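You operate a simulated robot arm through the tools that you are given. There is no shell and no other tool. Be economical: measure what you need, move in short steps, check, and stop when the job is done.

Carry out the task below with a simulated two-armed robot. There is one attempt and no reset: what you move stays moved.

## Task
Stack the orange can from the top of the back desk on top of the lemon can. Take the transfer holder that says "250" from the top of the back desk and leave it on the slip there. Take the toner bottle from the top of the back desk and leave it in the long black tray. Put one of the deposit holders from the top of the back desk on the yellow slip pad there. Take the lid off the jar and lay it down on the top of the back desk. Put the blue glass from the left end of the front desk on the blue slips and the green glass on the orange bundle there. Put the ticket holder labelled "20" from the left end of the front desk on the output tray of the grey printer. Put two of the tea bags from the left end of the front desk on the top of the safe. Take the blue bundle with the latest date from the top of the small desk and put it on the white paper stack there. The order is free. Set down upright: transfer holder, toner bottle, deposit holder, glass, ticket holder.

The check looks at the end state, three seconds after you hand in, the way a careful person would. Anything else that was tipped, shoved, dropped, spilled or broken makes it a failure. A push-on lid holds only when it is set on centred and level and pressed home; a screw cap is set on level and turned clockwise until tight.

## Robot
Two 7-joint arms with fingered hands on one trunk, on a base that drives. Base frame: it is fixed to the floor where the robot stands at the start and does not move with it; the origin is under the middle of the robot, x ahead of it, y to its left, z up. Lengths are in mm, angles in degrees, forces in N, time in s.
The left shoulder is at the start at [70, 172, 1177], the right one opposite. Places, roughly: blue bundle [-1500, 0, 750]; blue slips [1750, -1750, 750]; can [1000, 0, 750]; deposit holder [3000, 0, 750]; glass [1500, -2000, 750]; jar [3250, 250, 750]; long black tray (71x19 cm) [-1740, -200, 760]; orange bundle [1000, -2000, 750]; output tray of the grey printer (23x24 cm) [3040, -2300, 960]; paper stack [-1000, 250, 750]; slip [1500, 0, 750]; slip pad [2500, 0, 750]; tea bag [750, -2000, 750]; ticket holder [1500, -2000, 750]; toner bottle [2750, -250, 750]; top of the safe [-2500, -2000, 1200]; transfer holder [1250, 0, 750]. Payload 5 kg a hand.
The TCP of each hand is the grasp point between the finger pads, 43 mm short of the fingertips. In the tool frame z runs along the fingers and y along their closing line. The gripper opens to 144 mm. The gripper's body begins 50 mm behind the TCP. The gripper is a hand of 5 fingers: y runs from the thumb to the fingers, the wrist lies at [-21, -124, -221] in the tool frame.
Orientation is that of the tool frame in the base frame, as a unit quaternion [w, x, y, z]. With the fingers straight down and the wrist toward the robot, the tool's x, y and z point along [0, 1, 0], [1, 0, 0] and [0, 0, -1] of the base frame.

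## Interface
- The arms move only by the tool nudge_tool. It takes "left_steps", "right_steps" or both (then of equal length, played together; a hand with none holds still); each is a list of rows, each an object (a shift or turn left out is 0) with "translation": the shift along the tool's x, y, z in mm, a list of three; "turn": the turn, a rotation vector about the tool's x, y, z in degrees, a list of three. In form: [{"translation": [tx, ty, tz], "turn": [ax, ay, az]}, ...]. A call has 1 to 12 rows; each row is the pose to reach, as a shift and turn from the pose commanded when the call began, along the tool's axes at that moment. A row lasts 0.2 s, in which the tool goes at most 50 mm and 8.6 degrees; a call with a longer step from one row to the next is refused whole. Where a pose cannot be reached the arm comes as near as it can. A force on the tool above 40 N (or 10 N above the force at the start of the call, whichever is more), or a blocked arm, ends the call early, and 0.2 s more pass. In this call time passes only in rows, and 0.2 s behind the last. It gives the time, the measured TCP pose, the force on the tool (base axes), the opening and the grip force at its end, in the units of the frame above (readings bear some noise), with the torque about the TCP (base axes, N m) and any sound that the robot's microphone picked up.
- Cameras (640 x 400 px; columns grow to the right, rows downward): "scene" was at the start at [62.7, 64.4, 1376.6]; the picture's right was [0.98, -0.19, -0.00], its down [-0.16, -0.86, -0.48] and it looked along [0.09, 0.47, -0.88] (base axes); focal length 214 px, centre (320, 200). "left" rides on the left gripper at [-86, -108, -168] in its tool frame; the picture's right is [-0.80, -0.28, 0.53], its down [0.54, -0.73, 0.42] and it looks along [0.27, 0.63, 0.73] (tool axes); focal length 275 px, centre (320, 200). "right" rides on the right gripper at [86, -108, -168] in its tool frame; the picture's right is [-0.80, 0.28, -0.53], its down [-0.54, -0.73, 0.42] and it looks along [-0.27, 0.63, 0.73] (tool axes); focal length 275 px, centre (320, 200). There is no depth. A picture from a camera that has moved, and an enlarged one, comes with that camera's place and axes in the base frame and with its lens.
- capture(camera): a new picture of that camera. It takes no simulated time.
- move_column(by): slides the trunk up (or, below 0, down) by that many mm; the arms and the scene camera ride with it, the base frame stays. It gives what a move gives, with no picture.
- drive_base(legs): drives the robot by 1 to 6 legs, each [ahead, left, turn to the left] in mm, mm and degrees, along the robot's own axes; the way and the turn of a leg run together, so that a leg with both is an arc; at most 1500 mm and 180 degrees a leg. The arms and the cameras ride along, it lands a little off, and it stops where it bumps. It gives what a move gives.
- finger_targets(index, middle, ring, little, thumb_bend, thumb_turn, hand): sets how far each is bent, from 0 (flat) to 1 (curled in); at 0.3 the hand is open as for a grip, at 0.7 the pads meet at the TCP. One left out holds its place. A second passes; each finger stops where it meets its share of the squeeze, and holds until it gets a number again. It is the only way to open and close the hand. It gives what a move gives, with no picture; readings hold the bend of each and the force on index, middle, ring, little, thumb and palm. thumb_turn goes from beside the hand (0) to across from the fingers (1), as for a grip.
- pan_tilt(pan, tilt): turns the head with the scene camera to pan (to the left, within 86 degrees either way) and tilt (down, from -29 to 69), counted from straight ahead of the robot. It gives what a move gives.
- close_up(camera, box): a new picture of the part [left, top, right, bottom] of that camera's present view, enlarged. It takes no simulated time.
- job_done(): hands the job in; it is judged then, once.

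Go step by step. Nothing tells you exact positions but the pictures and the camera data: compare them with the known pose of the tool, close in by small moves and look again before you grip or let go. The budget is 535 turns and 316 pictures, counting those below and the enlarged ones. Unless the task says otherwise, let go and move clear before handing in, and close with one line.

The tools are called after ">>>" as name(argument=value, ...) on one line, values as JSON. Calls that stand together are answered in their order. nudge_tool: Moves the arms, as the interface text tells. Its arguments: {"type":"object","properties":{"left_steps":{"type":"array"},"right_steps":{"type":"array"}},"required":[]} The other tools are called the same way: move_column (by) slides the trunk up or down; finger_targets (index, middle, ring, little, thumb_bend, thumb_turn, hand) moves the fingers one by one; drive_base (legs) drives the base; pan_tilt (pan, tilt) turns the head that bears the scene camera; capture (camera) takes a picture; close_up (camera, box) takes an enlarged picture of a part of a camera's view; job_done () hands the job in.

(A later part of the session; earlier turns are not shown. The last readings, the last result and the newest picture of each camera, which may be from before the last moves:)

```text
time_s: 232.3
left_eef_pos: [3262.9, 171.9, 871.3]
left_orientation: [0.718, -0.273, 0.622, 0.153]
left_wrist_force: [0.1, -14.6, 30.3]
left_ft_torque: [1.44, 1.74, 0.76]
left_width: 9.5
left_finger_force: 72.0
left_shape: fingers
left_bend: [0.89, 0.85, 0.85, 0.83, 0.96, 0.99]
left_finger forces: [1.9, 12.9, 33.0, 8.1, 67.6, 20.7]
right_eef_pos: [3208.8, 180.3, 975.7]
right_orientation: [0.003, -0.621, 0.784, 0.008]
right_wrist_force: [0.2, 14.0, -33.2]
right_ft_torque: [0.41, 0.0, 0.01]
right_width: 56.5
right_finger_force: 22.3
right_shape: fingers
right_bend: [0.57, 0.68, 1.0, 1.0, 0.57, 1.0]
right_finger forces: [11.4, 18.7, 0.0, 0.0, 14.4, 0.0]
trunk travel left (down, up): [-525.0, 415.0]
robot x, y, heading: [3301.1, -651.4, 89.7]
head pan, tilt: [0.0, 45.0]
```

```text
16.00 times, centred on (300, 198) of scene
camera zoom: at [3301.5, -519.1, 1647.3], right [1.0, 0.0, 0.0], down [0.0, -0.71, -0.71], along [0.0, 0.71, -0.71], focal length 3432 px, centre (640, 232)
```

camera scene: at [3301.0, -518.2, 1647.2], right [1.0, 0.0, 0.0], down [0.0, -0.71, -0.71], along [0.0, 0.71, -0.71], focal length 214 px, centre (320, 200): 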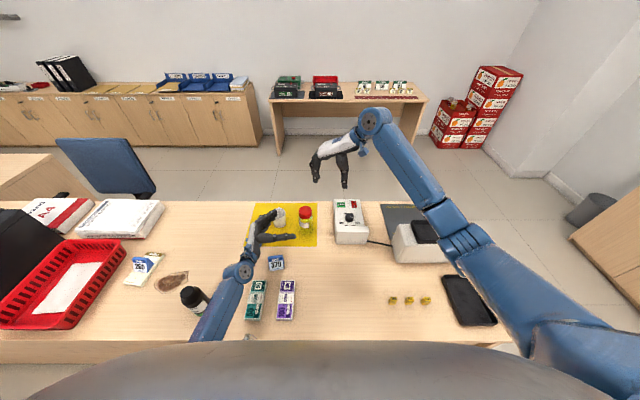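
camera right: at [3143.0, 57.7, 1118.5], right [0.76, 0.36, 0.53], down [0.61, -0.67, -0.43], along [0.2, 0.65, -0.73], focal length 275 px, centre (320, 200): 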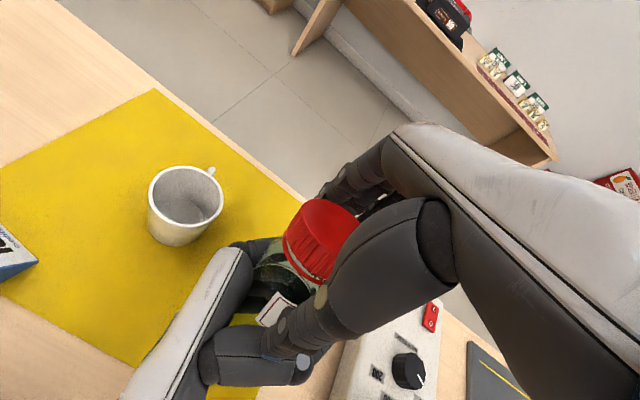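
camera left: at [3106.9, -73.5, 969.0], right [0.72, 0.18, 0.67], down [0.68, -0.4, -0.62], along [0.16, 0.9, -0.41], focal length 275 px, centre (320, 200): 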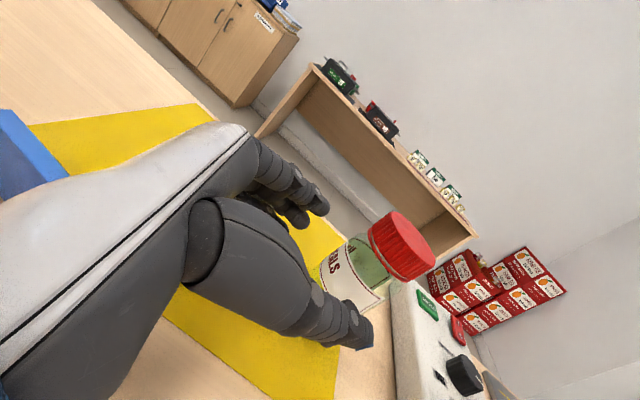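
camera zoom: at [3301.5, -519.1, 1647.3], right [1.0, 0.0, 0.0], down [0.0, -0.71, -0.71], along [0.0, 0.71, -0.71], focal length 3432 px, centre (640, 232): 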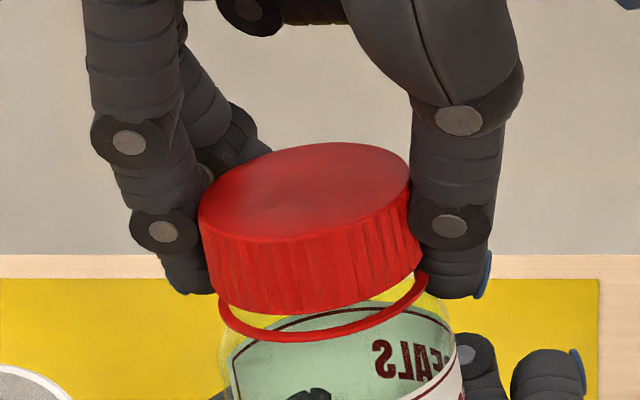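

The right hand's fingertip grip slips. I'll instead envelop the lid from the right side with the right hand, as the left does with the body. First I retract and re-orient the right hand.

>>> finger_targets(hand="right", index=0.38, middle=0.38, ring=0.38, little=0.3, thumb_bend=0.38, thumb_turn=0.98)

>>> nudge_tool(right_steps=[{"translation": [0, 0, -35]}, {"translation": [0, 0, -75]}, {"translation": [10, -25, -105]}, {"translation": [30, -65, -115]}, {"translation": [50, -110, -115]}, {"translation": [70, -155, -115]}, {"translation": [90, -200, -115]}, {"translation": [100, -218, -115]}])

>>> nudge_tool(right_steps=[{"turn": [-4.74, 3.1, 5.81]}, {"turn": [-9.49, 6.2, 11.61]}, {"turn": [-14.23, 9.3, 17.42]}, {"turn": [-18.98, 12.4, 23.23]}, {"turn": [-23.72, 15.5, 29.03]}, {"turn": [-28.46, 18.6, 34.84]}, {"turn": [-33.2, 21.7, 40.64]}, {"turn": [-37.95, 24.8, 46.45]}])

>>> nudge_tool(right_steps=[{"turn": [-4.74, 3.1, 5.81]}, {"turn": [-9.49, 6.2, 11.61]}, {"turn": [-14.23, 9.3, 17.42]}, {"turn": [-18.98, 12.4, 23.23]}, {"turn": [-23.72, 15.5, 29.03]}, {"turn": [-28.46, 18.6, 34.84]}, {"turn": [-33.2, 21.7, 40.64]}, {"turn": [-37.95, 24.8, 46.45]}])

>>> capture(camera="scene")

```text
time_s: 233.3
left_eef_pos: [3261.8, 172.4, 870.7]
left_orientation: [0.716, -0.274, 0.623, 0.154]
left_wrist_force: [0.3, -0.2, -2.3]
left_ft_torque: [0.07, -0.12, 0.01]
left_width: 9.3
left_finger_force: 59.5
left_shape: fingers
left_bend: [0.89, 0.85, 0.85, 0.83, 0.96, 0.99]
left_finger forces: [7.0, 13.5, 24.9, 9.6, 40.8, 22.7]
right_eef_pos: [3208.0, 179.0, 975.4]
right_orientation: [0.002, -0.62, 0.784, 0.008]
right_wrist_force: [0.0, 0.4, -0.3]
right_ft_torque: [-0.02, -0.02, 0.02]
right_width: 121.2
right_finger_force: 0.1
right_shape: fingers
right_bend: [0.38, 0.38, 0.38, 0.3, 0.38, 0.97]
right_finger forces: [0.0, 0.0, 0.0, 0.1, 0.0, 0.0]
trunk travel left (down, up): [-525.0, 415.0]
robot x, y, heading: [3298.5, -649.0, 90.0]
head pan, tilt: [0.0, 45.0]
```

```text
time_s: 235.1
left_eef_pos: [3261.5, 171.7, 871.5]
left_orientation: [0.717, -0.275, 0.622, 0.154]
left_wrist_force: [0.8, -0.5, -2.5]
left_ft_torque: [0.09, -0.13, -0.02]
left_width: 9.2
left_finger_force: 59.1
left_shape: fingers
left_bend: [0.89, 0.85, 0.85, 0.83, 0.96, 0.99]
left_finger forces: [7.1, 13.6, 24.9, 9.8, 40.7, 22.8]
right_eef_pos: [3396.9, 30.4, 1089.9]
right_orientation: [0.003, -0.621, 0.784, 0.006]
right_wrist_force: [0.1, 1.2, -0.1]
right_ft_torque: [-0.03, -0.04, 0.0]
right_width: 121.4
right_finger_force: 0.1
right_shape: fingers
right_bend: [0.38, 0.38, 0.38, 0.3, 0.38, 0.97]
right_finger forces: [0.1, 0.0, 0.1, 0.1, 0.1, 0.0]
trunk travel left (down, up): [-525.0, 415.0]
robot x, y, heading: [3301.6, -652.1, 90.0]
head pan, tilt: [0.0, 45.0]
```

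```text
time_s: 236.9
left_eef_pos: [3261.7, 173.4, 872.4]
left_orientation: [0.717, -0.275, 0.623, 0.154]
left_wrist_force: [0.1, 0.1, -2.4]
left_ft_torque: [0.06, -0.11, -0.03]
left_width: 9.4
left_finger_force: 59.8
left_shape: fingers
left_bend: [0.89, 0.85, 0.85, 0.83, 0.96, 0.99]
left_finger forces: [7.1, 13.6, 24.9, 9.7, 40.6, 22.8]
right_eef_pos: [3397.4, 32.1, 1088.2]
right_orientation: [-0.357, -0.225, 0.898, 0.127]
right_wrist_force: [0.0, 0.9, 0.5]
right_ft_torque: [-0.01, 0.0, -0.03]
right_width: 121.3
right_finger_force: 0.2
right_shape: fingers
right_bend: [0.38, 0.38, 0.38, 0.3, 0.38, 0.97]
right_finger forces: [0.1, 0.1, 0.0, 0.0, 0.1, 0.0]
trunk travel left (down, up): [-525.0, 415.0]
robot x, y, heading: [3300.6, -651.7, 89.9]
head pan, tilt: [0.0, 45.0]
```

```text
time_s: 238.7
left_eef_pos: [3259.8, 173.1, 871.0]
left_orientation: [0.717, -0.274, 0.622, 0.153]
left_wrist_force: [-0.5, -0.1, -2.2]
left_ft_torque: [0.1, -0.09, -0.04]
left_width: 9.4
left_finger_force: 59.0
left_shape: fingers
left_bend: [0.89, 0.85, 0.85, 0.83, 0.96, 0.99]
left_finger forces: [7.2, 13.6, 25.0, 9.6, 40.6, 22.6]
right_eef_pos: [3398.2, 30.5, 1087.5]
right_orientation: [-0.602, 0.242, 0.732, 0.206]
right_wrist_force: [0.3, -0.4, -0.2]
right_ft_torque: [-0.03, -0.02, -0.02]
right_width: 121.8
right_finger_force: 0.2
right_shape: fingers
right_bend: [0.38, 0.38, 0.38, 0.3, 0.38, 0.97]
right_finger forces: [0.1, 0.1, 0.1, 0.0, 0.1, 0.0]
trunk travel left (down, up): [-525.0, 415.0]
robot x, y, heading: [3299.7, -651.5, 90.1]
head pan, tilt: [0.0, 45.0]
```

```text
133 pictures are left
camera scene: at [3299.1, -519.7, 1647.4], right [1.0, 0.0, 0.0], down [0.0, -0.71, -0.71], along [0.0, 0.71, -0.71], focal length 214 px, centre (320, 200)
```

scene: 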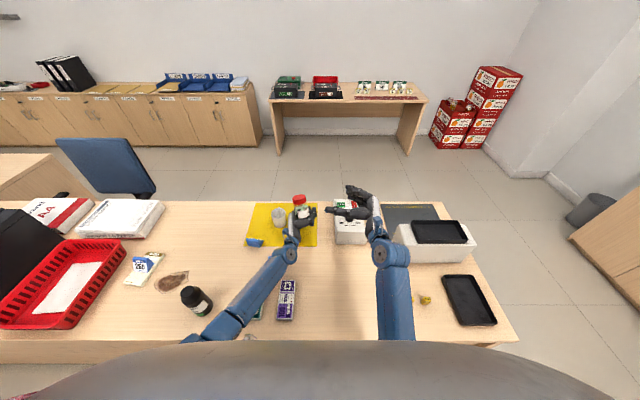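

>>> nudge_tool(right_steps=[{"translation": [-25, 1, 30]}, {"translation": [-50, 3, 65]}, {"translation": [-78, 4.4, 100]}, {"translation": [-78, 4.4, 131]}])

>>> close_up(camera="scene", box=[270, 180, 366, 240])

>>> capture(camera="right")

```text
time_s: 239.9
left_eef_pos: [3262.2, 172.3, 870.4]
left_orientation: [0.716, -0.274, 0.623, 0.153]
left_wrist_force: [0.0, 0.4, -2.4]
left_ft_torque: [0.04, -0.13, 0.03]
left_width: 9.5
left_finger_force: 59.0
left_shape: fingers
left_bend: [0.89, 0.85, 0.85, 0.83, 0.96, 0.99]
left_finger forces: [7.3, 13.6, 24.9, 9.6, 40.5, 22.7]
right_eef_pos: [3342.7, 90.7, 960.5]
right_orientation: [-0.575, 0.239, 0.755, 0.205]
right_wrist_force: [0.3, -0.1, 0.2]
right_ft_torque: [0.0, 0.04, 0.02]
right_width: 121.4
right_finger_force: 0.1
right_shape: fingers
right_bend: [0.38, 0.38, 0.38, 0.3, 0.38, 0.97]
right_finger forces: [0.0, 0.0, 0.0, 0.0, 0.1, 0.0]
trunk travel left (down, up): [-525.0, 415.0]
robot x, y, heading: [3302.7, -651.0, 90.0]
head pan, tilt: [0.0, 45.0]
stopped in row 4 (right hand): the arm was blocked; the commanded pose is now the measured one
```

```text
6.67 times, centred on (318, 210) of scene
camera zoom: at [3302.1, -519.8, 1647.4], right [1.0, 0.0, 0.0], down [0.0, -0.71, -0.71], along [0.0, 0.71, -0.71], focal length 1430 px, centre (333, 133)
```

zoom: 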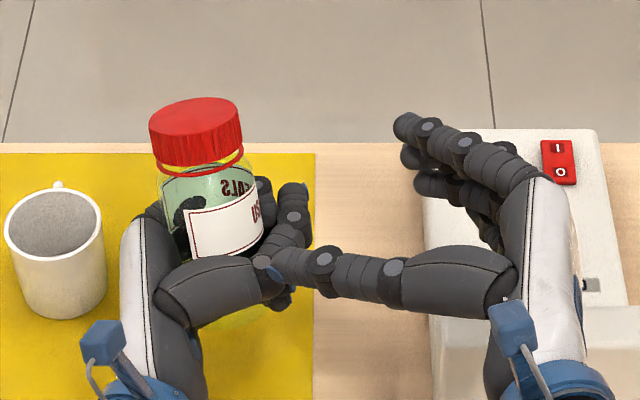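

```text
131 pictures are left
camera right: at [3388.8, -81.8, 1083.6], right [0.76, -0.18, -0.62], down [-0.64, -0.4, -0.66], along [-0.13, 0.9, -0.42], focal length 275 px, centre (320, 200)
```

right: 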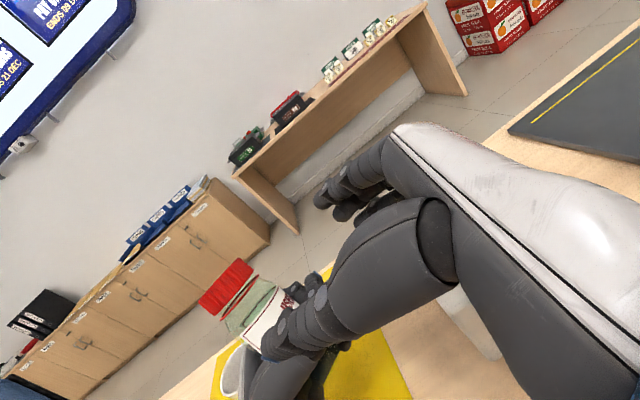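

>>> nudge_tool(right_steps=[{"translation": [15, 0, 0], "turn": [0, 0, 0]}, {"translation": [20, 0, 20]}, {"translation": [20, 0, 50]}, {"translation": [20, 0, 80]}])

```text
time_s: 241.0
left_eef_pos: [3263.8, 172.6, 869.9]
left_orientation: [0.716, -0.274, 0.623, 0.154]
left_wrist_force: [0.1, -0.5, -2.6]
left_ft_torque: [0.06, -0.11, 0.05]
left_width: 9.4
left_finger_force: 59.5
left_shape: fingers
left_bend: [0.89, 0.85, 0.85, 0.83, 0.96, 0.99]
left_finger forces: [7.2, 13.7, 24.9, 9.5, 40.4, 22.7]
right_eef_pos: [3349.2, 135.1, 912.7]
right_orientation: [-0.517, 0.23, 0.795, 0.218]
right_wrist_force: [0.1, 0.0, -0.2]
right_ft_torque: [0.02, -0.03, 0.0]
right_width: 121.6
right_finger_force: 0.1
right_shape: fingers
right_bend: [0.38, 0.38, 0.38, 0.3, 0.38, 0.97]
right_finger forces: [0.0, 0.0, 0.0, 0.0, 0.0, 0.0]
trunk travel left (down, up): [-525.0, 415.0]
robot x, y, heading: [3300.0, -651.7, 89.9]
head pan, tilt: [0.0, 45.0]
stopped in row 4 (right hand): the arm was blocked; the commanded pose is now the measured one
```

>>> nudge_tool(right_steps=[{"translation": [19, -5, -35]}, {"translation": [38, -10, -71]}, {"translation": [56, -14, -106]}, {"translation": [75, -19, -142]}, {"translation": [94, -24, -177]}])

>>> nudge_tool(left_steps=[{"translation": [-10, -15, 20]}, {"translation": [-20, -30, 40]}, {"translation": [-27, -45, 60]}, {"translation": [-32, -56, 76]}])

>>> capture(camera="scene")

```text
time_s: 242.2
left_eef_pos: [3262.7, 171.2, 871.3]
left_orientation: [0.717, -0.273, 0.623, 0.153]
left_wrist_force: [0.1, -1.2, -2.5]
left_ft_torque: [0.04, -0.09, 0.01]
left_width: 9.3
left_finger_force: 59.4
left_shape: fingers
left_bend: [0.89, 0.85, 0.85, 0.83, 0.96, 0.99]
left_finger forces: [7.2, 13.7, 24.9, 9.6, 40.5, 22.7]
right_eef_pos: [3425.0, 21.7, 1065.2]
right_orientation: [-0.519, 0.231, 0.794, 0.216]
right_wrist_force: [-0.4, -1.2, -0.2]
right_ft_torque: [0.02, 0.0, 0.01]
right_width: 121.8
right_finger_force: 0.0
right_shape: fingers
right_bend: [0.38, 0.38, 0.38, 0.3, 0.38, 0.97]
right_finger forces: [0.0, 0.0, 0.0, 0.0, 0.0, 0.0]
trunk travel left (down, up): [-525.0, 415.0]
robot x, y, heading: [3300.6, -650.7, 90.0]
head pan, tilt: [0.0, 45.0]
```

```text
time_s: 243.2
left_eef_pos: [3350.4, 177.0, 918.9]
left_orientation: [0.715, -0.274, 0.624, 0.154]
left_wrist_force: [-1.1, 0.5, -2.9]
left_ft_torque: [0.11, -0.16, -0.02]
left_width: 9.1
left_finger_force: 58.4
left_shape: fingers
left_bend: [0.89, 0.85, 0.85, 0.83, 0.96, 0.99]
left_finger forces: [7.1, 13.5, 24.7, 9.5, 40.1, 22.5]
right_eef_pos: [3426.2, 22.7, 1065.0]
right_orientation: [-0.519, 0.23, 0.794, 0.216]
right_wrist_force: [0.1, -0.6, 0.3]
right_ft_torque: [0.03, 0.02, -0.01]
right_width: 121.6
right_finger_force: 0.2
right_shape: fingers
right_bend: [0.38, 0.38, 0.38, 0.3, 0.38, 0.97]
right_finger forces: [0.1, 0.1, 0.0, 0.0, 0.0, 0.0]
trunk travel left (down, up): [-525.0, 415.0]
robot x, y, heading: [3299.1, -651.1, 89.8]
head pan, tilt: [0.0, 45.0]
```

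```text
130 pictures are left
camera scene: at [3303.5, -519.5, 1647.3], right [1.0, 0.0, 0.0], down [0.0, -0.71, -0.71], along [0.0, 0.71, -0.71], focal length 214 px, centre (320, 200)
```

scene: 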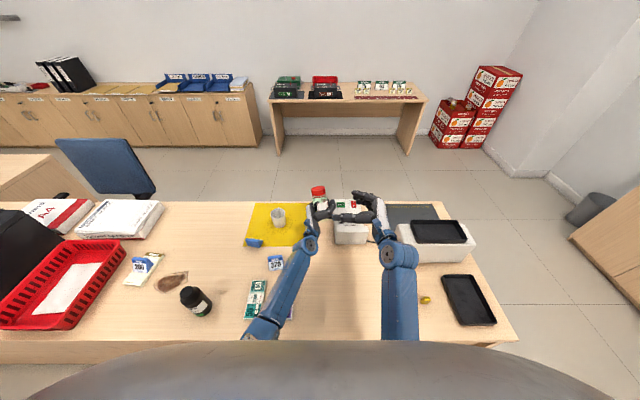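

>>> nudge_tool(left_steps=[{"translation": [-20, -28, -15]}, {"translation": [-40, -56, -30]}, {"translation": [-55, -80, -43]}, {"translation": [-66, -96, -53]}], right_steps=[{"translation": [15, -7, -3], "turn": [0.4, 2.6, 1.5]}, {"translation": [30, -14, -5], "turn": [0.7, 5.2, 3.1]}, {"translation": [45, -21, -8], "turn": [1.1, 7.8, 4.6]}, {"translation": [52, -28, -10], "turn": [1.4, 10.3, 6.1]}])

>>> close_up(camera="scene", box=[260, 170, 388, 250])

>>> capture(camera="right")

```text
time_s: 244.3
left_eef_pos: [3288.1, 82.0, 969.7]
left_orientation: [0.671, -0.254, 0.674, 0.177]
left_wrist_force: [-0.5, -0.1, -2.5]
left_ft_torque: [0.04, -0.08, 0.01]
left_width: 9.7
left_finger_force: 58.3
left_shape: fingers
left_bend: [0.89, 0.85, 0.85, 0.83, 0.96, 0.99]
left_finger forces: [6.8, 13.3, 24.4, 9.2, 39.6, 22.7]
right_eef_pos: [3418.2, 7.5, 1112.0]
right_orientation: [-0.575, 0.229, 0.756, 0.213]
right_wrist_force: [0.1, -0.4, 0.3]
right_ft_torque: [-0.04, 0.0, 0.0]
right_width: 121.5
right_finger_force: 0.1
right_shape: fingers
right_bend: [0.38, 0.38, 0.38, 0.3, 0.38, 0.97]
right_finger forces: [0.0, 0.1, 0.1, 0.0, 0.0, 0.0]
trunk travel left (down, up): [-525.0, 415.0]
robot x, y, heading: [3303.7, -650.1, 89.5]
head pan, tilt: [0.0, 45.0]
stopped in row 4 (left hand): the arm was blocked; the commanded pose is now the measured one
```

```text
5.00 times, centred on (324, 210) of scene
camera zoom: at [3301.8, -520.4, 1647.4], right [1.0, 0.0, 0.0], down [0.0, -0.71, -0.71], along [0.0, 0.71, -0.71], focal length 1072 px, centre (300, 150)
```

zoom: 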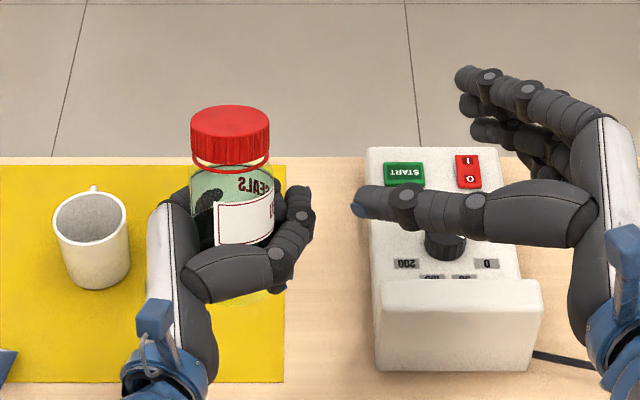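

```text
128 pictures are left
camera right: at [3464.6, -167.2, 1231.7], right [0.77, -0.17, -0.62], down [-0.63, -0.39, -0.67], along [-0.13, 0.91, -0.4], focal length 275 px, centre (320, 200)
```

right: 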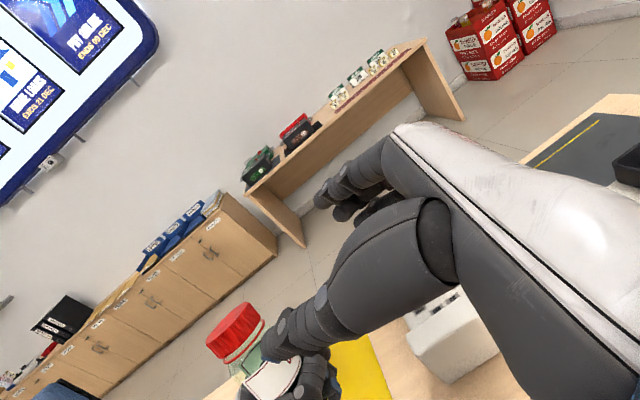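

>>> nudge_tool(right_steps=[{"translation": [0, -20, 15]}, {"translation": [0, -42, 40]}, {"translation": [0, -42, 75]}, {"translation": [0, -42, 105]}])

>>> close_up(camera="scene", box=[260, 170, 388, 250])

```text
time_s: 245.2
left_eef_pos: [3287.7, 84.6, 968.6]
left_orientation: [0.671, -0.254, 0.674, 0.176]
left_wrist_force: [0.5, 0.0, -3.1]
left_ft_torque: [0.06, -0.13, -0.02]
left_width: 9.2
left_finger_force: 58.1
left_shape: fingers
left_bend: [0.89, 0.85, 0.85, 0.83, 0.96, 0.99]
left_finger forces: [6.9, 13.3, 24.4, 9.3, 39.5, 22.8]
right_eef_pos: [3363.1, 16.0, 1045.4]
right_orientation: [-0.516, 0.205, 0.803, 0.217]
right_wrist_force: [-0.4, -0.3, 0.0]
right_ft_torque: [0.0, 0.02, -0.01]
right_width: 121.7
right_finger_force: 0.1
right_shape: fingers
right_bend: [0.38, 0.38, 0.38, 0.3, 0.38, 0.97]
right_finger forces: [0.0, 0.0, 0.0, 0.1, 0.1, 0.0]
trunk travel left (down, up): [-525.0, 415.0]
robot x, y, heading: [3300.6, -649.8, 90.0]
head pan, tilt: [0.0, 45.0]
stopped in row 4 (right hand): the arm was blocked; the commanded pose is now the measured one
```

```text
5.00 times, centred on (324, 210) of scene
camera zoom: at [3301.9, -518.7, 1647.3], right [1.0, 0.0, 0.0], down [0.0, -0.71, -0.71], along [0.0, 0.71, -0.71], focal length 1072 px, centre (300, 150)
```

zoom: 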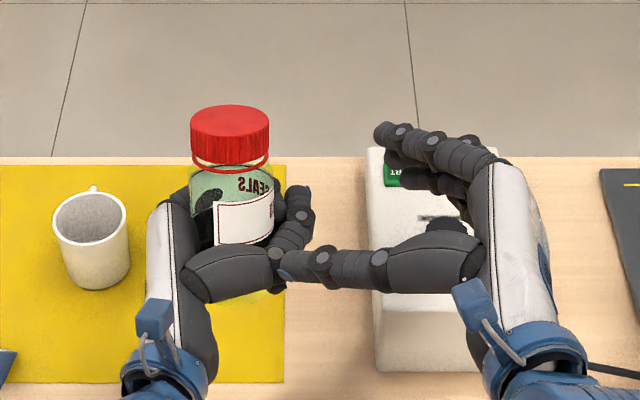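

>>> close_up(camera="scene", box=[294, 188, 326, 208])

```text
16.00 times, centred on (310, 198) of scene
camera zoom: at [3301.9, -518.7, 1647.3], right [1.0, 0.0, 0.0], down [0.0, -0.71, -0.71], along [0.0, 0.71, -0.71], focal length 3432 px, centre (480, 232)
```

zoom: 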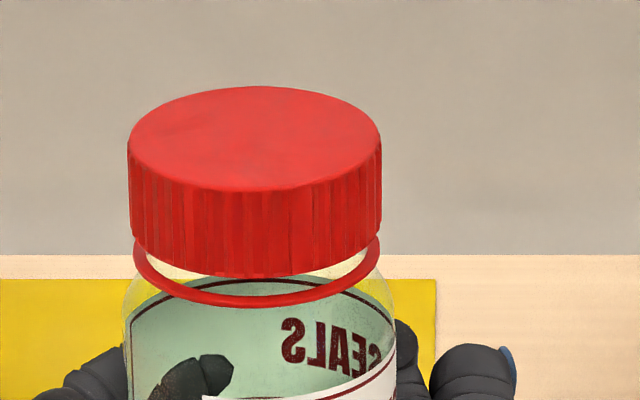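

>>> nudge_tool(right_steps=[{"translation": [40, 0, -15]}, {"translation": [80, 0, -30]}, {"translation": [120, 0, -45]}, {"translation": [155, 5, -50]}])

>>> nudge_tool(right_steps=[{"turn": [3.5, -6, -3.8]}, {"turn": [7, -12, -7.7]}, {"turn": [10.6, -18, -11.5]}, {"turn": [14.1, -24, -15.4]}, {"turn": [17.6, -30, -19.2]}, {"turn": [21.1, -36, -23]}, {"turn": [24.6, -42, -26.9]}, {"turn": [28.2, -48, -30.7]}, {"turn": [31.7, -54, -34.6]}, {"turn": [35.2, -60.1, -38.4]}])

>>> capture(camera="right")

```text
time_s: 246.1
left_eef_pos: [3289.3, 84.8, 968.3]
left_orientation: [0.67, -0.254, 0.675, 0.176]
left_wrist_force: [-0.6, 0.5, -2.4]
left_ft_torque: [0.07, -0.11, 0.03]
left_width: 9.5
left_finger_force: 58.2
left_shape: fingers
left_bend: [0.89, 0.85, 0.85, 0.83, 0.96, 0.99]
left_finger forces: [6.9, 13.3, 24.4, 9.3, 39.4, 22.6]
right_eef_pos: [3382.1, -0.4, 1142.0]
right_orientation: [-0.45, 0.188, 0.845, 0.221]
right_wrist_force: [0.6, 0.0, 0.7]
right_ft_torque: [-0.03, -0.02, -0.02]
right_width: 121.6
right_finger_force: 0.0
right_shape: fingers
right_bend: [0.38, 0.38, 0.38, 0.3, 0.38, 0.97]
right_finger forces: [0.0, 0.1, 0.1, 0.1, 0.1, 0.0]
trunk travel left (down, up): [-525.0, 415.0]
robot x, y, heading: [3301.4, -653.3, 90.0]
head pan, tilt: [0.0, 45.0]
stopped in row 4 (right hand): the arm was blocked; the commanded pose is now the measured one
```

```text
time_s: 248.3
left_eef_pos: [3288.1, 84.9, 970.1]
left_orientation: [0.672, -0.254, 0.674, 0.175]
left_wrist_force: [0.5, -0.2, -2.7]
left_ft_torque: [0.04, -0.13, 0.03]
left_width: 9.1
left_finger_force: 58.1
left_shape: fingers
left_bend: [0.89, 0.85, 0.85, 0.83, 0.96, 0.99]
left_finger forces: [7.0, 13.3, 24.4, 9.3, 39.3, 22.7]
right_eef_pos: [3381.0, 0.5, 1143.2]
right_orientation: [0.077, -0.139, 0.987, -0.021]
right_wrist_force: [0.2, 1.0, 0.1]
right_ft_torque: [-0.03, -0.04, -0.02]
right_width: 121.9
right_finger_force: 0.1
right_shape: fingers
right_bend: [0.38, 0.38, 0.38, 0.3, 0.38, 0.97]
right_finger forces: [0.2, 0.0, 0.0, 0.0, 0.1, 0.0]
trunk travel left (down, up): [-525.0, 415.0]
robot x, y, heading: [3299.6, -650.3, 89.9]
head pan, tilt: [0.0, 45.0]
```

```text
125 pictures are left
camera right: at [3303.3, -123.6, 1303.7], right [0.6, 0.5, 0.63], down [0.78, -0.56, -0.29], along [0.2, 0.66, -0.72], focal length 275 px, centre (320, 200)
```

right: 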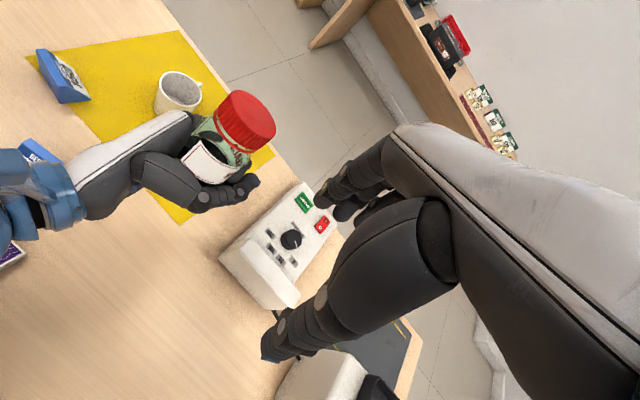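

>>> nudge_tool(right_steps=[{"translation": [20, 22, 0], "turn": [-0.6, 2.2, 0]}, {"translation": [42, 46, 0], "turn": [-1.2, 4.4, 0]}, {"translation": [64, 70, 0], "turn": [-1.8, 6.6, 0]}, {"translation": [86, 94, 0], "turn": [-2.4, 8.8, 0]}, {"translation": [107, 116, 10], "turn": [-2.4, 8.8, 0]}])

>>> capture(camera="right")

```text
time_s: 249.5
left_eef_pos: [3288.0, 84.9, 969.8]
left_orientation: [0.672, -0.253, 0.674, 0.177]
left_wrist_force: [-0.4, 0.7, -3.4]
left_ft_torque: [0.04, -0.1, 0.01]
left_width: 9.7
left_finger_force: 58.0
left_shape: fingers
left_bend: [0.89, 0.85, 0.85, 0.83, 0.96, 0.99]
left_finger forces: [6.9, 13.3, 24.3, 9.2, 39.3, 22.7]
right_eef_pos: [3249.0, 80.0, 1109.7]
right_orientation: [-0.002, -0.137, 0.99, -0.01]
right_wrist_force: [-0.4, -0.4, 0.0]
right_ft_torque: [0.02, 0.01, 0.03]
right_width: 121.8
right_finger_force: 0.0
right_shape: fingers
right_bend: [0.38, 0.38, 0.38, 0.3, 0.38, 0.97]
right_finger forces: [0.1, 0.1, 0.0, 0.1, 0.0, 0.1]
trunk travel left (down, up): [-525.0, 415.0]
robot x, y, heading: [3300.1, -650.1, 90.1]
head pan, tilt: [0.0, 45.0]
```

```text
124 pictures are left
camera right: at [3197.4, -42.2, 1280.7], right [0.69, 0.5, 0.52], down [0.72, -0.56, -0.41], along [0.09, 0.66, -0.75], focal length 275 px, centre (320, 200)
```

right: 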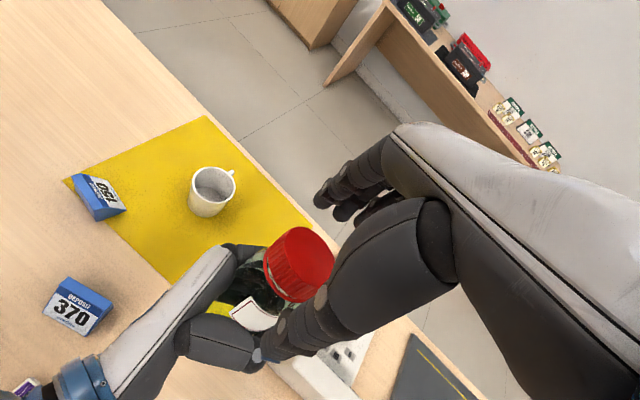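

>>> nudge_tool(right_steps=[{"translation": [1, 7, 20]}, {"translation": [1, 7, 40]}, {"translation": [1, 7, 58]}])

>>> finger_targets(hand="right", index=0.66, middle=0.66, thumb_bend=0.66)

>>> close_up(camera="scene", box=[278, 180, 342, 220])

```text
time_s: 250.3
left_eef_pos: [3289.2, 83.7, 970.7]
left_orientation: [0.672, -0.252, 0.674, 0.176]
left_wrist_force: [-0.1, 1.3, -2.7]
left_ft_torque: [0.09, -0.11, 0.06]
left_width: 9.3
left_finger_force: 58.2
left_shape: fingers
left_bend: [0.89, 0.85, 0.85, 0.83, 0.96, 0.99]
left_finger forces: [7.0, 13.3, 24.4, 9.3, 39.1, 22.7]
right_eef_pos: [3249.1, 85.9, 1053.2]
right_orientation: [-0.003, -0.137, 0.99, -0.011]
right_wrist_force: [0.1, 0.1, -0.1]
right_ft_torque: [0.02, 0.05, -0.01]
right_width: 121.8
right_finger_force: 0.1
right_shape: fingers
right_bend: [0.38, 0.38, 0.38, 0.3, 0.38, 0.97]
right_finger forces: [0.0, 0.0, 0.1, 0.1, 0.1, 0.1]
trunk travel left (down, up): [-525.0, 415.0]
robot x, y, heading: [3300.2, -653.5, 90.0]
head pan, tilt: [0.0, 45.0]
```

```text
time_s: 251.3
left_eef_pos: [3288.6, 84.8, 969.0]
left_orientation: [0.671, -0.252, 0.674, 0.177]
left_wrist_force: [-1.7, 8.2, -4.4]
left_ft_torque: [0.09, -0.13, -0.27]
left_width: 9.6
left_finger_force: 57.9
left_shape: fingers
left_bend: [0.89, 0.85, 0.85, 0.83, 0.96, 0.99]
left_finger forces: [8.4, 14.6, 24.9, 9.1, 35.2, 23.8]
right_eef_pos: [3249.9, 85.1, 1052.9]
right_orientation: [-0.003, -0.137, 0.991, -0.011]
right_wrist_force: [1.2, -8.9, 1.8]
right_ft_torque: [-0.75, -0.18, -0.07]
right_width: 69.9
right_finger_force: 16.4
right_shape: fingers
right_bend: [0.6, 0.64, 0.38, 0.3, 0.49, 0.98]
right_finger forces: [7.9, 3.5, 0.0, 0.1, 20.8, 0.0]
trunk travel left (down, up): [-525.0, 415.0]
robot x, y, heading: [3302.0, -648.3, 90.0]
head pan, tilt: [0.0, 45.0]
```

```text
10.00 times, centred on (310, 200) of scene
camera zoom: at [3301.9, -519.2, 1647.3], right [1.0, 0.0, 0.0], down [0.0, -0.71, -0.71], along [0.0, 0.71, -0.71], focal length 2145 px, centre (420, 200)
```

zoom: 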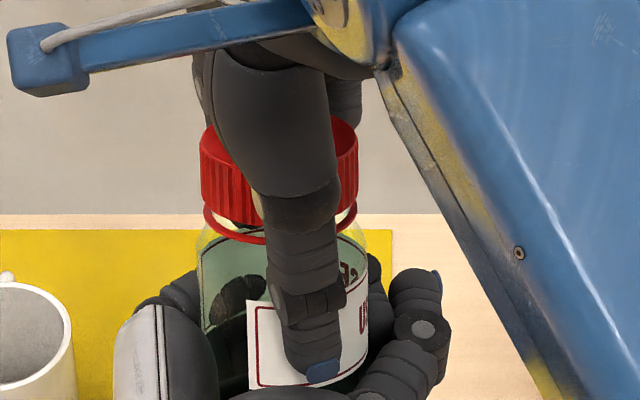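

>>> nudge_tool(right_steps=[{"translation": [0, -4, 0]}, {"translation": [0, -7, 0]}])

>>> finger_targets(hand="right", index=1.0, middle=1.0, ring=1.0, thumb_bend=1.0)

>>> nudge_tool(right_steps=[{"turn": [0, 0, -7]}, {"turn": [0, 0, -14]}, {"turn": [0, 0, -21]}, {"turn": [0, 0, -28]}, {"turn": [0, 0, -35]}])

>>> nudge_tool(right_steps=[{"turn": [0, 0, -7]}, {"turn": [0, 0, -14]}, {"turn": [0, 0, -21]}, {"turn": [0, 0, -28]}, {"turn": [0, 0, -35]}])

>>> close_up(camera="scene", box=[294, 188, 326, 208])

```text
time_s: 251.9
left_eef_pos: [3289.3, 84.4, 969.2]
left_orientation: [0.672, -0.252, 0.673, 0.177]
left_wrist_force: [0.4, -10.0, -1.0]
left_ft_torque: [0.85, 0.23, 0.54]
left_width: 9.7
left_finger_force: 63.2
left_shape: fingers
left_bend: [0.89, 0.85, 0.85, 0.83, 0.96, 0.99]
left_finger forces: [5.1, 13.2, 26.6, 9.3, 48.6, 23.5]
right_eef_pos: [3251.6, 77.6, 1053.2]
right_orientation: [-0.003, -0.137, 0.99, -0.01]
right_wrist_force: [-0.9, 9.7, 0.1]
right_ft_torque: [-0.02, -0.2, -0.13]
right_width: 69.9
right_finger_force: 17.9
right_shape: fingers
right_bend: [0.58, 0.62, 0.38, 0.3, 0.5, 0.98]
right_finger forces: [16.1, 6.7, 0.1, 0.0, 13.1, 0.0]
trunk travel left (down, up): [-525.0, 415.0]
robot x, y, heading: [3303.6, -654.2, 89.8]
head pan, tilt: [0.0, 45.0]
```

```text
time_s: 252.9
left_eef_pos: [3288.9, 84.4, 969.4]
left_orientation: [0.671, -0.254, 0.674, 0.176]
left_wrist_force: [-5.0, -4.1, -1.8]
left_ft_torque: [0.74, -0.17, 0.43]
left_width: 9.6
left_finger_force: 62.8
left_shape: fingers
left_bend: [0.89, 0.85, 0.85, 0.83, 0.96, 0.99]
left_finger forces: [7.2, 13.9, 26.9, 8.6, 44.3, 24.3]
right_eef_pos: [3249.2, 78.1, 1051.9]
right_orientation: [-0.003, -0.137, 0.991, -0.01]
right_wrist_force: [5.3, 4.5, -0.2]
right_ft_torque: [-0.31, -0.42, -0.29]
right_width: 69.7
right_finger_force: 22.4
right_shape: fingers
right_bend: [0.55, 0.61, 1.0, 0.3, 0.52, 0.98]
right_finger forces: [12.9, 10.9, 0.0, 0.0, 20.2, 0.0]
trunk travel left (down, up): [-525.0, 415.0]
robot x, y, heading: [3300.5, -652.2, 89.8]
head pan, tilt: [0.0, 45.0]
```

```text
time_s: 254.1
left_eef_pos: [3287.7, 84.0, 969.1]
left_orientation: [0.671, -0.255, 0.674, 0.177]
left_wrist_force: [-23.2, -28.3, -0.4]
left_ft_torque: [1.88, -1.01, 2.4]
left_width: 9.5
left_finger_force: 75.1
left_shape: fingers
left_bend: [0.89, 0.85, 0.85, 0.83, 0.96, 0.99]
left_finger forces: [11.8, 16.1, 29.3, 6.8, 51.7, 34.9]
right_eef_pos: [3251.2, 81.1, 1052.0]
right_orientation: [-0.003, -0.427, 0.904, -0.008]
right_wrist_force: [23.3, 28.4, 0.4]
right_ft_torque: [0.51, -0.96, -1.51]
right_width: 66.9
right_finger_force: 34.0
right_shape: fingers
right_bend: [0.52, 0.64, 1.0, 0.3, 0.55, 0.95]
right_finger forces: [17.1, 34.0, 0.0, 0.0, 17.7, 0.1]
trunk travel left (down, up): [-525.0, 415.0]
robot x, y, heading: [3300.5, -654.4, 90.1]
head pan, tilt: [0.0, 45.0]
```

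```text
time_s: 254.6
left_eef_pos: [3288.2, 83.6, 968.1]
left_orientation: [0.67, -0.255, 0.674, 0.178]
left_wrist_force: [-5.9, -19.7, 2.9]
left_ft_torque: [1.31, -0.09, 1.34]
left_width: 9.7
left_finger_force: 69.9
left_shape: fingers
left_bend: [0.89, 0.85, 0.85, 0.83, 0.97, 0.99]
left_finger forces: [8.6, 15.9, 29.0, 8.0, 52.5, 26.7]
right_eef_pos: [3254.5, 85.4, 1050.7]
right_orientation: [-0.001, -0.482, 0.876, -0.006]
right_wrist_force: [5.8, 20.0, -3.9]
right_ft_torque: [0.45, -0.27, -0.7]
right_width: 62.6
right_finger_force: 22.7
right_shape: fingers
right_bend: [0.51, 0.65, 1.0, 0.3, 0.57, 0.99]
right_finger forces: [17.7, 16.3, 0.1, 0.0, 10.8, 0.1]
trunk travel left (down, up): [-525.0, 415.0]
robot x, y, heading: [3304.2, -653.0, 89.6]
head pan, tilt: [0.0, 45.0]
stopped in row 2 (left hand): the force on the tool passed its limit at 49 N (the readings are from after the stop); the commanded pose is now the measured one
```

```text
16.00 times, centred on (310, 198) of scene
camera zoom: at [3302.8, -518.0, 1647.2], right [1.0, 0.0, 0.0], down [0.0, -0.71, -0.71], along [0.0, 0.71, -0.71], focal length 3432 px, centre (480, 232)
```

zoom: 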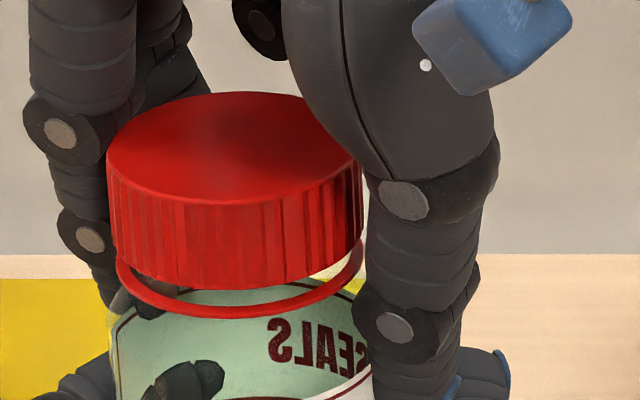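

Important insight: with the hand this low the fingertips clamp the jar's shoulder (68 mm), not just the 23 mm tall lid. I regrip higher so only the lid is held.

>>> finger_targets(hand="right", index=0.42, middle=0.42, ring=0.35, little=0.3, thumb_bend=0.42, thumb_turn=0.98)

>>> nudge_tool(right_steps=[{"translation": [0, 0, -18], "turn": [0, 0, 8]}, {"translation": [0, 0, -36], "turn": [0, 0, 16]}, {"translation": [0, 0, -36], "turn": [0, 0, 24]}, {"translation": [0, 0, -36], "turn": [0, 0, 32]}, {"translation": [0, 0, -36], "turn": [0, 0, 40]}, {"translation": [0, 0, -36], "turn": [0, 0, 44]}])

>>> finger_targets(hand="right", index=0.66, middle=0.66, thumb_bend=0.66)

>>> close_up(camera="scene", box=[278, 180, 342, 220])

>>> close_up(camera="right", box=[200, 180, 360, 320])

```text
time_s: 255.6
left_eef_pos: [3287.5, 84.0, 969.5]
left_orientation: [0.671, -0.254, 0.673, 0.178]
left_wrist_force: [0.6, 0.2, -2.6]
left_ft_torque: [0.02, -0.1, -0.02]
left_width: 9.5
left_finger_force: 61.9
left_shape: fingers
left_bend: [0.89, 0.85, 0.85, 0.84, 0.97, 0.99]
left_finger forces: [11.1, 16.0, 25.7, 8.9, 40.1, 23.3]
right_eef_pos: [3252.9, 83.7, 1052.7]
right_orientation: [-0.002, -0.484, 0.875, -0.006]
right_wrist_force: [-0.2, 0.4, -0.6]
right_ft_torque: [0.0, -0.01, -0.02]
right_width: 106.8
right_finger_force: 0.0
right_shape: fingers
right_bend: [0.42, 0.42, 0.35, 0.3, 0.42, 0.97]
right_finger forces: [0.0, 0.0, 0.1, 0.0, 0.0, 0.0]
trunk travel left (down, up): [-525.0, 415.0]
robot x, y, heading: [3300.5, -650.8, 90.1]
head pan, tilt: [0.0, 45.0]
```

```text
time_s: 257.0
left_eef_pos: [3287.9, 83.4, 968.7]
left_orientation: [0.671, -0.254, 0.674, 0.177]
left_wrist_force: [0.0, -0.2, -2.8]
left_ft_torque: [0.07, -0.1, -0.01]
left_width: 9.6
left_finger_force: 62.5
left_shape: fingers
left_bend: [0.89, 0.85, 0.85, 0.84, 0.97, 0.99]
left_finger forces: [11.0, 16.1, 25.7, 9.0, 40.1, 23.3]
right_eef_pos: [3252.5, 82.5, 1088.4]
right_orientation: [0.001, -0.119, 0.993, -0.007]
right_wrist_force: [-0.6, 0.4, -0.4]
right_ft_torque: [0.03, 0.02, 0.0]
right_width: 106.8
right_finger_force: 0.0
right_shape: fingers
right_bend: [0.42, 0.42, 0.35, 0.3, 0.42, 0.97]
right_finger forces: [0.0, 0.0, 0.0, 0.0, 0.0, 0.0]
trunk travel left (down, up): [-525.0, 415.0]
robot x, y, heading: [3303.7, -654.5, 89.8]
head pan, tilt: [0.0, 45.0]
```

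```text
time_s: 258.0
left_eef_pos: [3287.4, 84.6, 970.1]
left_orientation: [0.671, -0.255, 0.674, 0.177]
left_wrist_force: [-1.0, -2.6, -3.2]
left_ft_torque: [0.69, -0.06, 0.18]
left_width: 9.4
left_finger_force: 64.4
left_shape: fingers
left_bend: [0.89, 0.85, 0.85, 0.84, 0.97, 0.99]
left_finger forces: [9.3, 16.1, 28.1, 8.8, 43.5, 23.3]
right_eef_pos: [3253.3, 82.7, 1089.5]
right_orientation: [0.001, -0.12, 0.993, -0.007]
right_wrist_force: [0.6, 3.2, -0.6]
right_ft_torque: [-0.21, -0.16, -0.04]
right_width: 62.8
right_finger_force: 15.0
right_shape: fingers
right_bend: [0.55, 0.61, 0.35, 0.3, 0.56, 0.99]
right_finger forces: [10.9, 6.1, 0.0, 0.0, 14.2, 0.0]
trunk travel left (down, up): [-525.0, 415.0]
robot x, y, heading: [3299.6, -646.6, 90.0]
head pan, tilt: [0.0, 45.0]
```

```text
10.00 times, centred on (310, 200) of scene
camera zoom: at [3301.7, -519.1, 1647.3], right [1.0, 0.0, 0.0], down [0.0, -0.71, -0.71], along [0.0, 0.71, -0.71], focal length 2145 px, centre (420, 200)
```

zoom: 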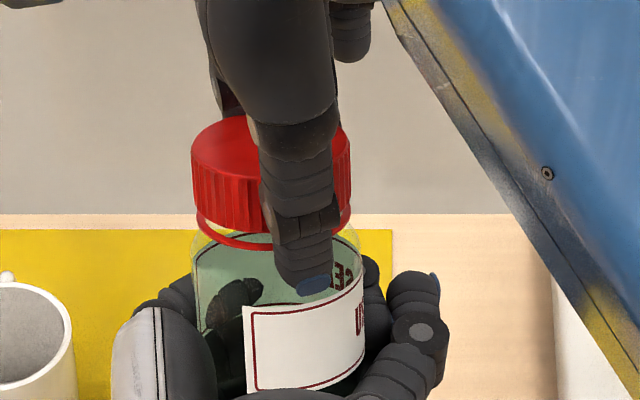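

```text
2.86 times, centred on (280, 250) of right
camera zoom: at [3195.0, -39.8, 1258.1], right [0.7, 0.47, 0.53], down [0.7, -0.58, -0.41], along [0.11, 0.66, -0.74], focal length 786 px, centre (434, 57)
```

zoom: 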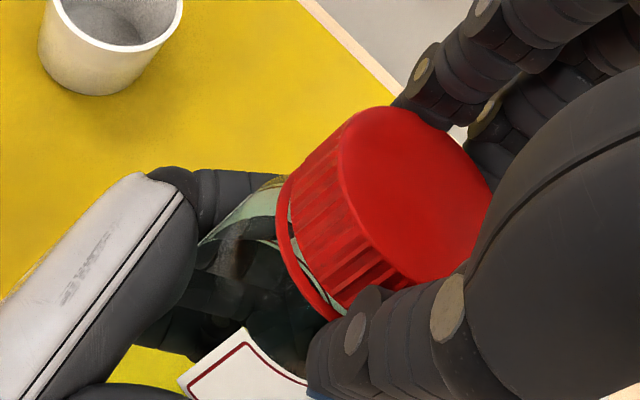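

>>> finger_targets(hand="right", index=0.44, middle=0.44, thumb_bend=0.44)

>>> nudge_tool(right_steps=[{"translation": [0, 2, -11]}])

>>> finger_targets(hand="right", index=0.9, middle=0.9, thumb_bend=0.9)

>>> close_up(camera="right", box=[200, 180, 360, 320])

>>> nudge_tool(right_steps=[{"turn": [0, 0, -7]}, {"turn": [0, 0, -14]}, {"turn": [0, 0, -21]}, {"turn": [0, 0, -28]}, {"turn": [0, 0, -35]}])

>>> close_up(camera="right", box=[200, 180, 360, 320])

```text
time_s: 259.0
left_eef_pos: [3287.6, 83.1, 969.0]
left_orientation: [0.671, -0.254, 0.674, 0.176]
left_wrist_force: [0.2, -0.2, -2.2]
left_ft_torque: [0.08, -0.08, 0.02]
left_width: 9.4
left_finger_force: 63.0
left_shape: fingers
left_bend: [0.89, 0.85, 0.85, 0.84, 0.97, 0.99]
left_finger forces: [11.1, 16.1, 25.7, 9.0, 40.0, 23.2]
right_eef_pos: [3251.9, 83.3, 1089.4]
right_orientation: [0.001, -0.121, 0.993, -0.007]
right_wrist_force: [-0.8, -0.1, 0.3]
right_ft_torque: [0.0, 0.01, 0.02]
right_width: 99.7
right_finger_force: 0.1
right_shape: fingers
right_bend: [0.44, 0.44, 0.35, 0.3, 0.44, 0.97]
right_finger forces: [0.0, 0.0, 0.0, 0.1, 0.0, 0.0]
trunk travel left (down, up): [-525.0, 415.0]
robot x, y, heading: [3299.6, -652.6, 89.8]
head pan, tilt: [0.0, 45.0]
```

```text
time_s: 259.4
left_eef_pos: [3288.0, 83.7, 968.1]
left_orientation: [0.672, -0.254, 0.673, 0.176]
left_wrist_force: [0.5, 0.1, -3.2]
left_ft_torque: [0.13, -0.11, -0.01]
left_width: 9.6
left_finger_force: 62.8
left_shape: fingers
left_bend: [0.89, 0.85, 0.85, 0.84, 0.97, 0.99]
left_finger forces: [11.0, 16.1, 25.8, 9.0, 40.1, 23.1]
right_eef_pos: [3251.0, 85.8, 1099.0]
right_orientation: [0.0, -0.121, 0.993, -0.007]
right_wrist_force: [-0.4, 0.6, -0.9]
right_ft_torque: [0.01, 0.02, 0.01]
right_width: 99.6
right_finger_force: 0.1
right_shape: fingers
right_bend: [0.44, 0.44, 0.35, 0.3, 0.44, 0.97]
right_finger forces: [0.0, 0.0, 0.0, 0.1, 0.1, 0.1]
trunk travel left (down, up): [-525.0, 415.0]
robot x, y, heading: [3299.3, -652.2, 89.7]
head pan, tilt: [0.0, 45.0]
```

```text
time_s: 260.4
left_eef_pos: [3287.5, 83.0, 969.5]
left_orientation: [0.672, -0.254, 0.673, 0.176]
left_wrist_force: [-2.3, -3.5, -1.1]
left_ft_torque: [0.38, -0.26, 0.15]
left_width: 9.7
left_finger_force: 64.3
left_shape: fingers
left_bend: [0.89, 0.85, 0.85, 0.84, 0.97, 0.99]
left_finger forces: [10.6, 16.1, 27.3, 8.7, 42.8, 23.7]
right_eef_pos: [3250.9, 86.5, 1098.2]
right_orientation: [0.002, -0.121, 0.993, -0.007]
right_wrist_force: [2.1, 3.7, -1.2]
right_ft_torque: [0.11, -0.09, -0.02]
right_width: 64.2
right_finger_force: 15.8
right_shape: fingers
right_bend: [0.55, 0.61, 0.35, 0.3, 0.56, 0.99]
right_finger forces: [8.7, 8.8, 0.0, 0.1, 14.5, 0.0]
trunk travel left (down, up): [-525.0, 415.0]
robot x, y, heading: [3301.3, -653.4, 89.7]
head pan, tilt: [0.0, 45.0]
```

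```text
2.86 times, centred on (280, 250) of right
camera zoom: at [3194.4, -37.6, 1268.6], right [0.7, 0.47, 0.53], down [0.7, -0.58, -0.41], along [0.11, 0.66, -0.74], focal length 786 px, centre (434, 57)
```

zoom: 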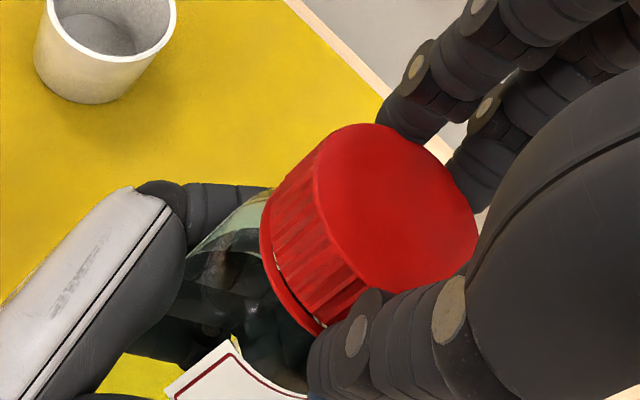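

```text
time_s: 261.6
left_eef_pos: [3287.9, 83.7, 969.3]
left_orientation: [0.671, -0.253, 0.674, 0.176]
left_wrist_force: [-5.2, -19.8, -0.3]
left_ft_torque: [1.96, -0.48, 1.6]
left_width: 9.7
left_finger_force: 73.5
left_shape: fingers
left_bend: [0.89, 0.85, 0.85, 0.83, 0.97, 0.99]
left_finger forces: [9.0, 17.3, 32.5, 7.2, 54.4, 25.9]
right_eef_pos: [3252.4, 86.9, 1099.9]
right_orientation: [-0.002, -0.414, 0.91, -0.006]
right_wrist_force: [5.0, 19.0, -2.9]
right_ft_torque: [0.64, -0.21, -0.88]
right_width: 61.1
right_finger_force: 20.7
right_shape: fingers
right_bend: [0.53, 0.61, 0.35, 0.3, 0.59, 0.97]
right_finger forces: [12.6, 17.8, 0.1, 0.0, 11.1, 0.0]
trunk travel left (down, up): [-525.0, 415.0]
robot x, y, heading: [3303.8, -650.0, 89.9]
head pan, tilt: [0.0, 45.0]
```

```text
2.86 times, centred on (280, 250) of right
camera zoom: at [3278.1, -46.9, 1269.6], right [0.31, 0.79, 0.53], down [0.9, -0.07, -0.42], along [-0.29, 0.6, -0.74], focal length 786 px, centre (434, 57)
```

zoom: 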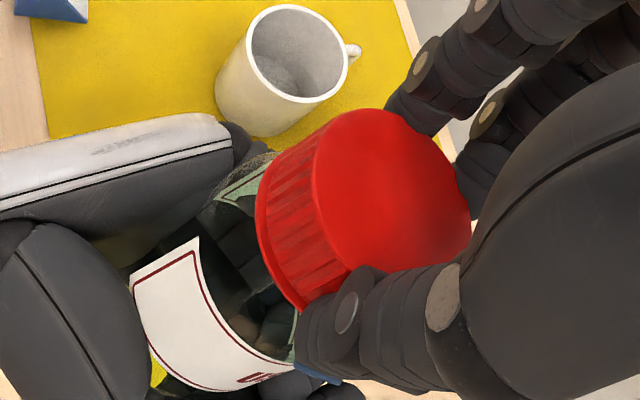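

>>> nudge_tool(right_steps=[{"translation": [-4, 3, 0], "turn": [0, 0, -7]}, {"translation": [-4, 3, 0], "turn": [0, 0, -14]}, {"translation": [-4, 3, 0], "turn": [0, 0, -21]}, {"translation": [-4, 3, 0], "turn": [0, 0, -28]}, {"translation": [-4, 3, 0], "turn": [0, 0, -35]}, {"translation": [-4, 3, 0], "turn": [0, 0, -42]}])

>>> close_up(camera="scene", box=[294, 188, 326, 208])

```text
time_s: 263.1
left_eef_pos: [3291.0, 82.2, 968.9]
left_orientation: [0.671, -0.252, 0.675, 0.175]
left_wrist_force: [6.3, -24.0, 5.1]
left_ft_torque: [2.58, 0.81, 1.67]
left_width: 9.6
left_finger_force: 72.9
left_shape: fingers
left_bend: [0.89, 0.85, 0.85, 0.84, 0.97, 1.0]
left_finger forces: [4.5, 16.4, 35.0, 8.2, 63.9, 17.5]
right_eef_pos: [3253.7, 95.2, 1100.7]
right_orientation: [0.001, 0.709, -0.705, 0.002]
right_wrist_force: [-6.0, 24.6, -5.7]
right_ft_torque: [0.77, 0.21, -0.84]
right_width: 55.9
right_finger_force: 16.1
right_shape: fingers
right_bend: [0.53, 0.65, 0.35, 0.3, 0.61, 1.0]
right_finger forces: [18.5, 9.0, 0.0, 0.0, 6.1, 0.1]
trunk travel left (down, up): [-525.0, 415.0]
robot x, y, heading: [3304.2, -651.1, 89.5]
head pan, tilt: [0.0, 45.0]
stopped in row 6 (left hand): the force on the tool passed its limit at 41 N (the readings are from after the stop); the commanded pose is now the measured one
```

```text
16.00 times, centred on (310, 198) of scene
camera zoom: at [3301.9, -518.7, 1647.3], right [1.0, 0.0, 0.0], down [0.0, -0.71, -0.71], along [0.0, 0.71, -0.71], focal length 3432 px, centre (480, 232)
```

zoom: 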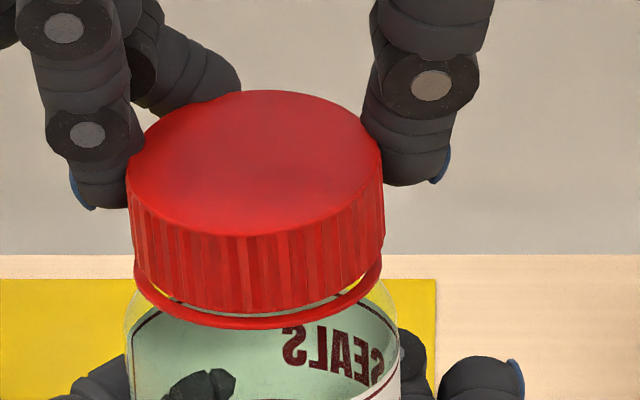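

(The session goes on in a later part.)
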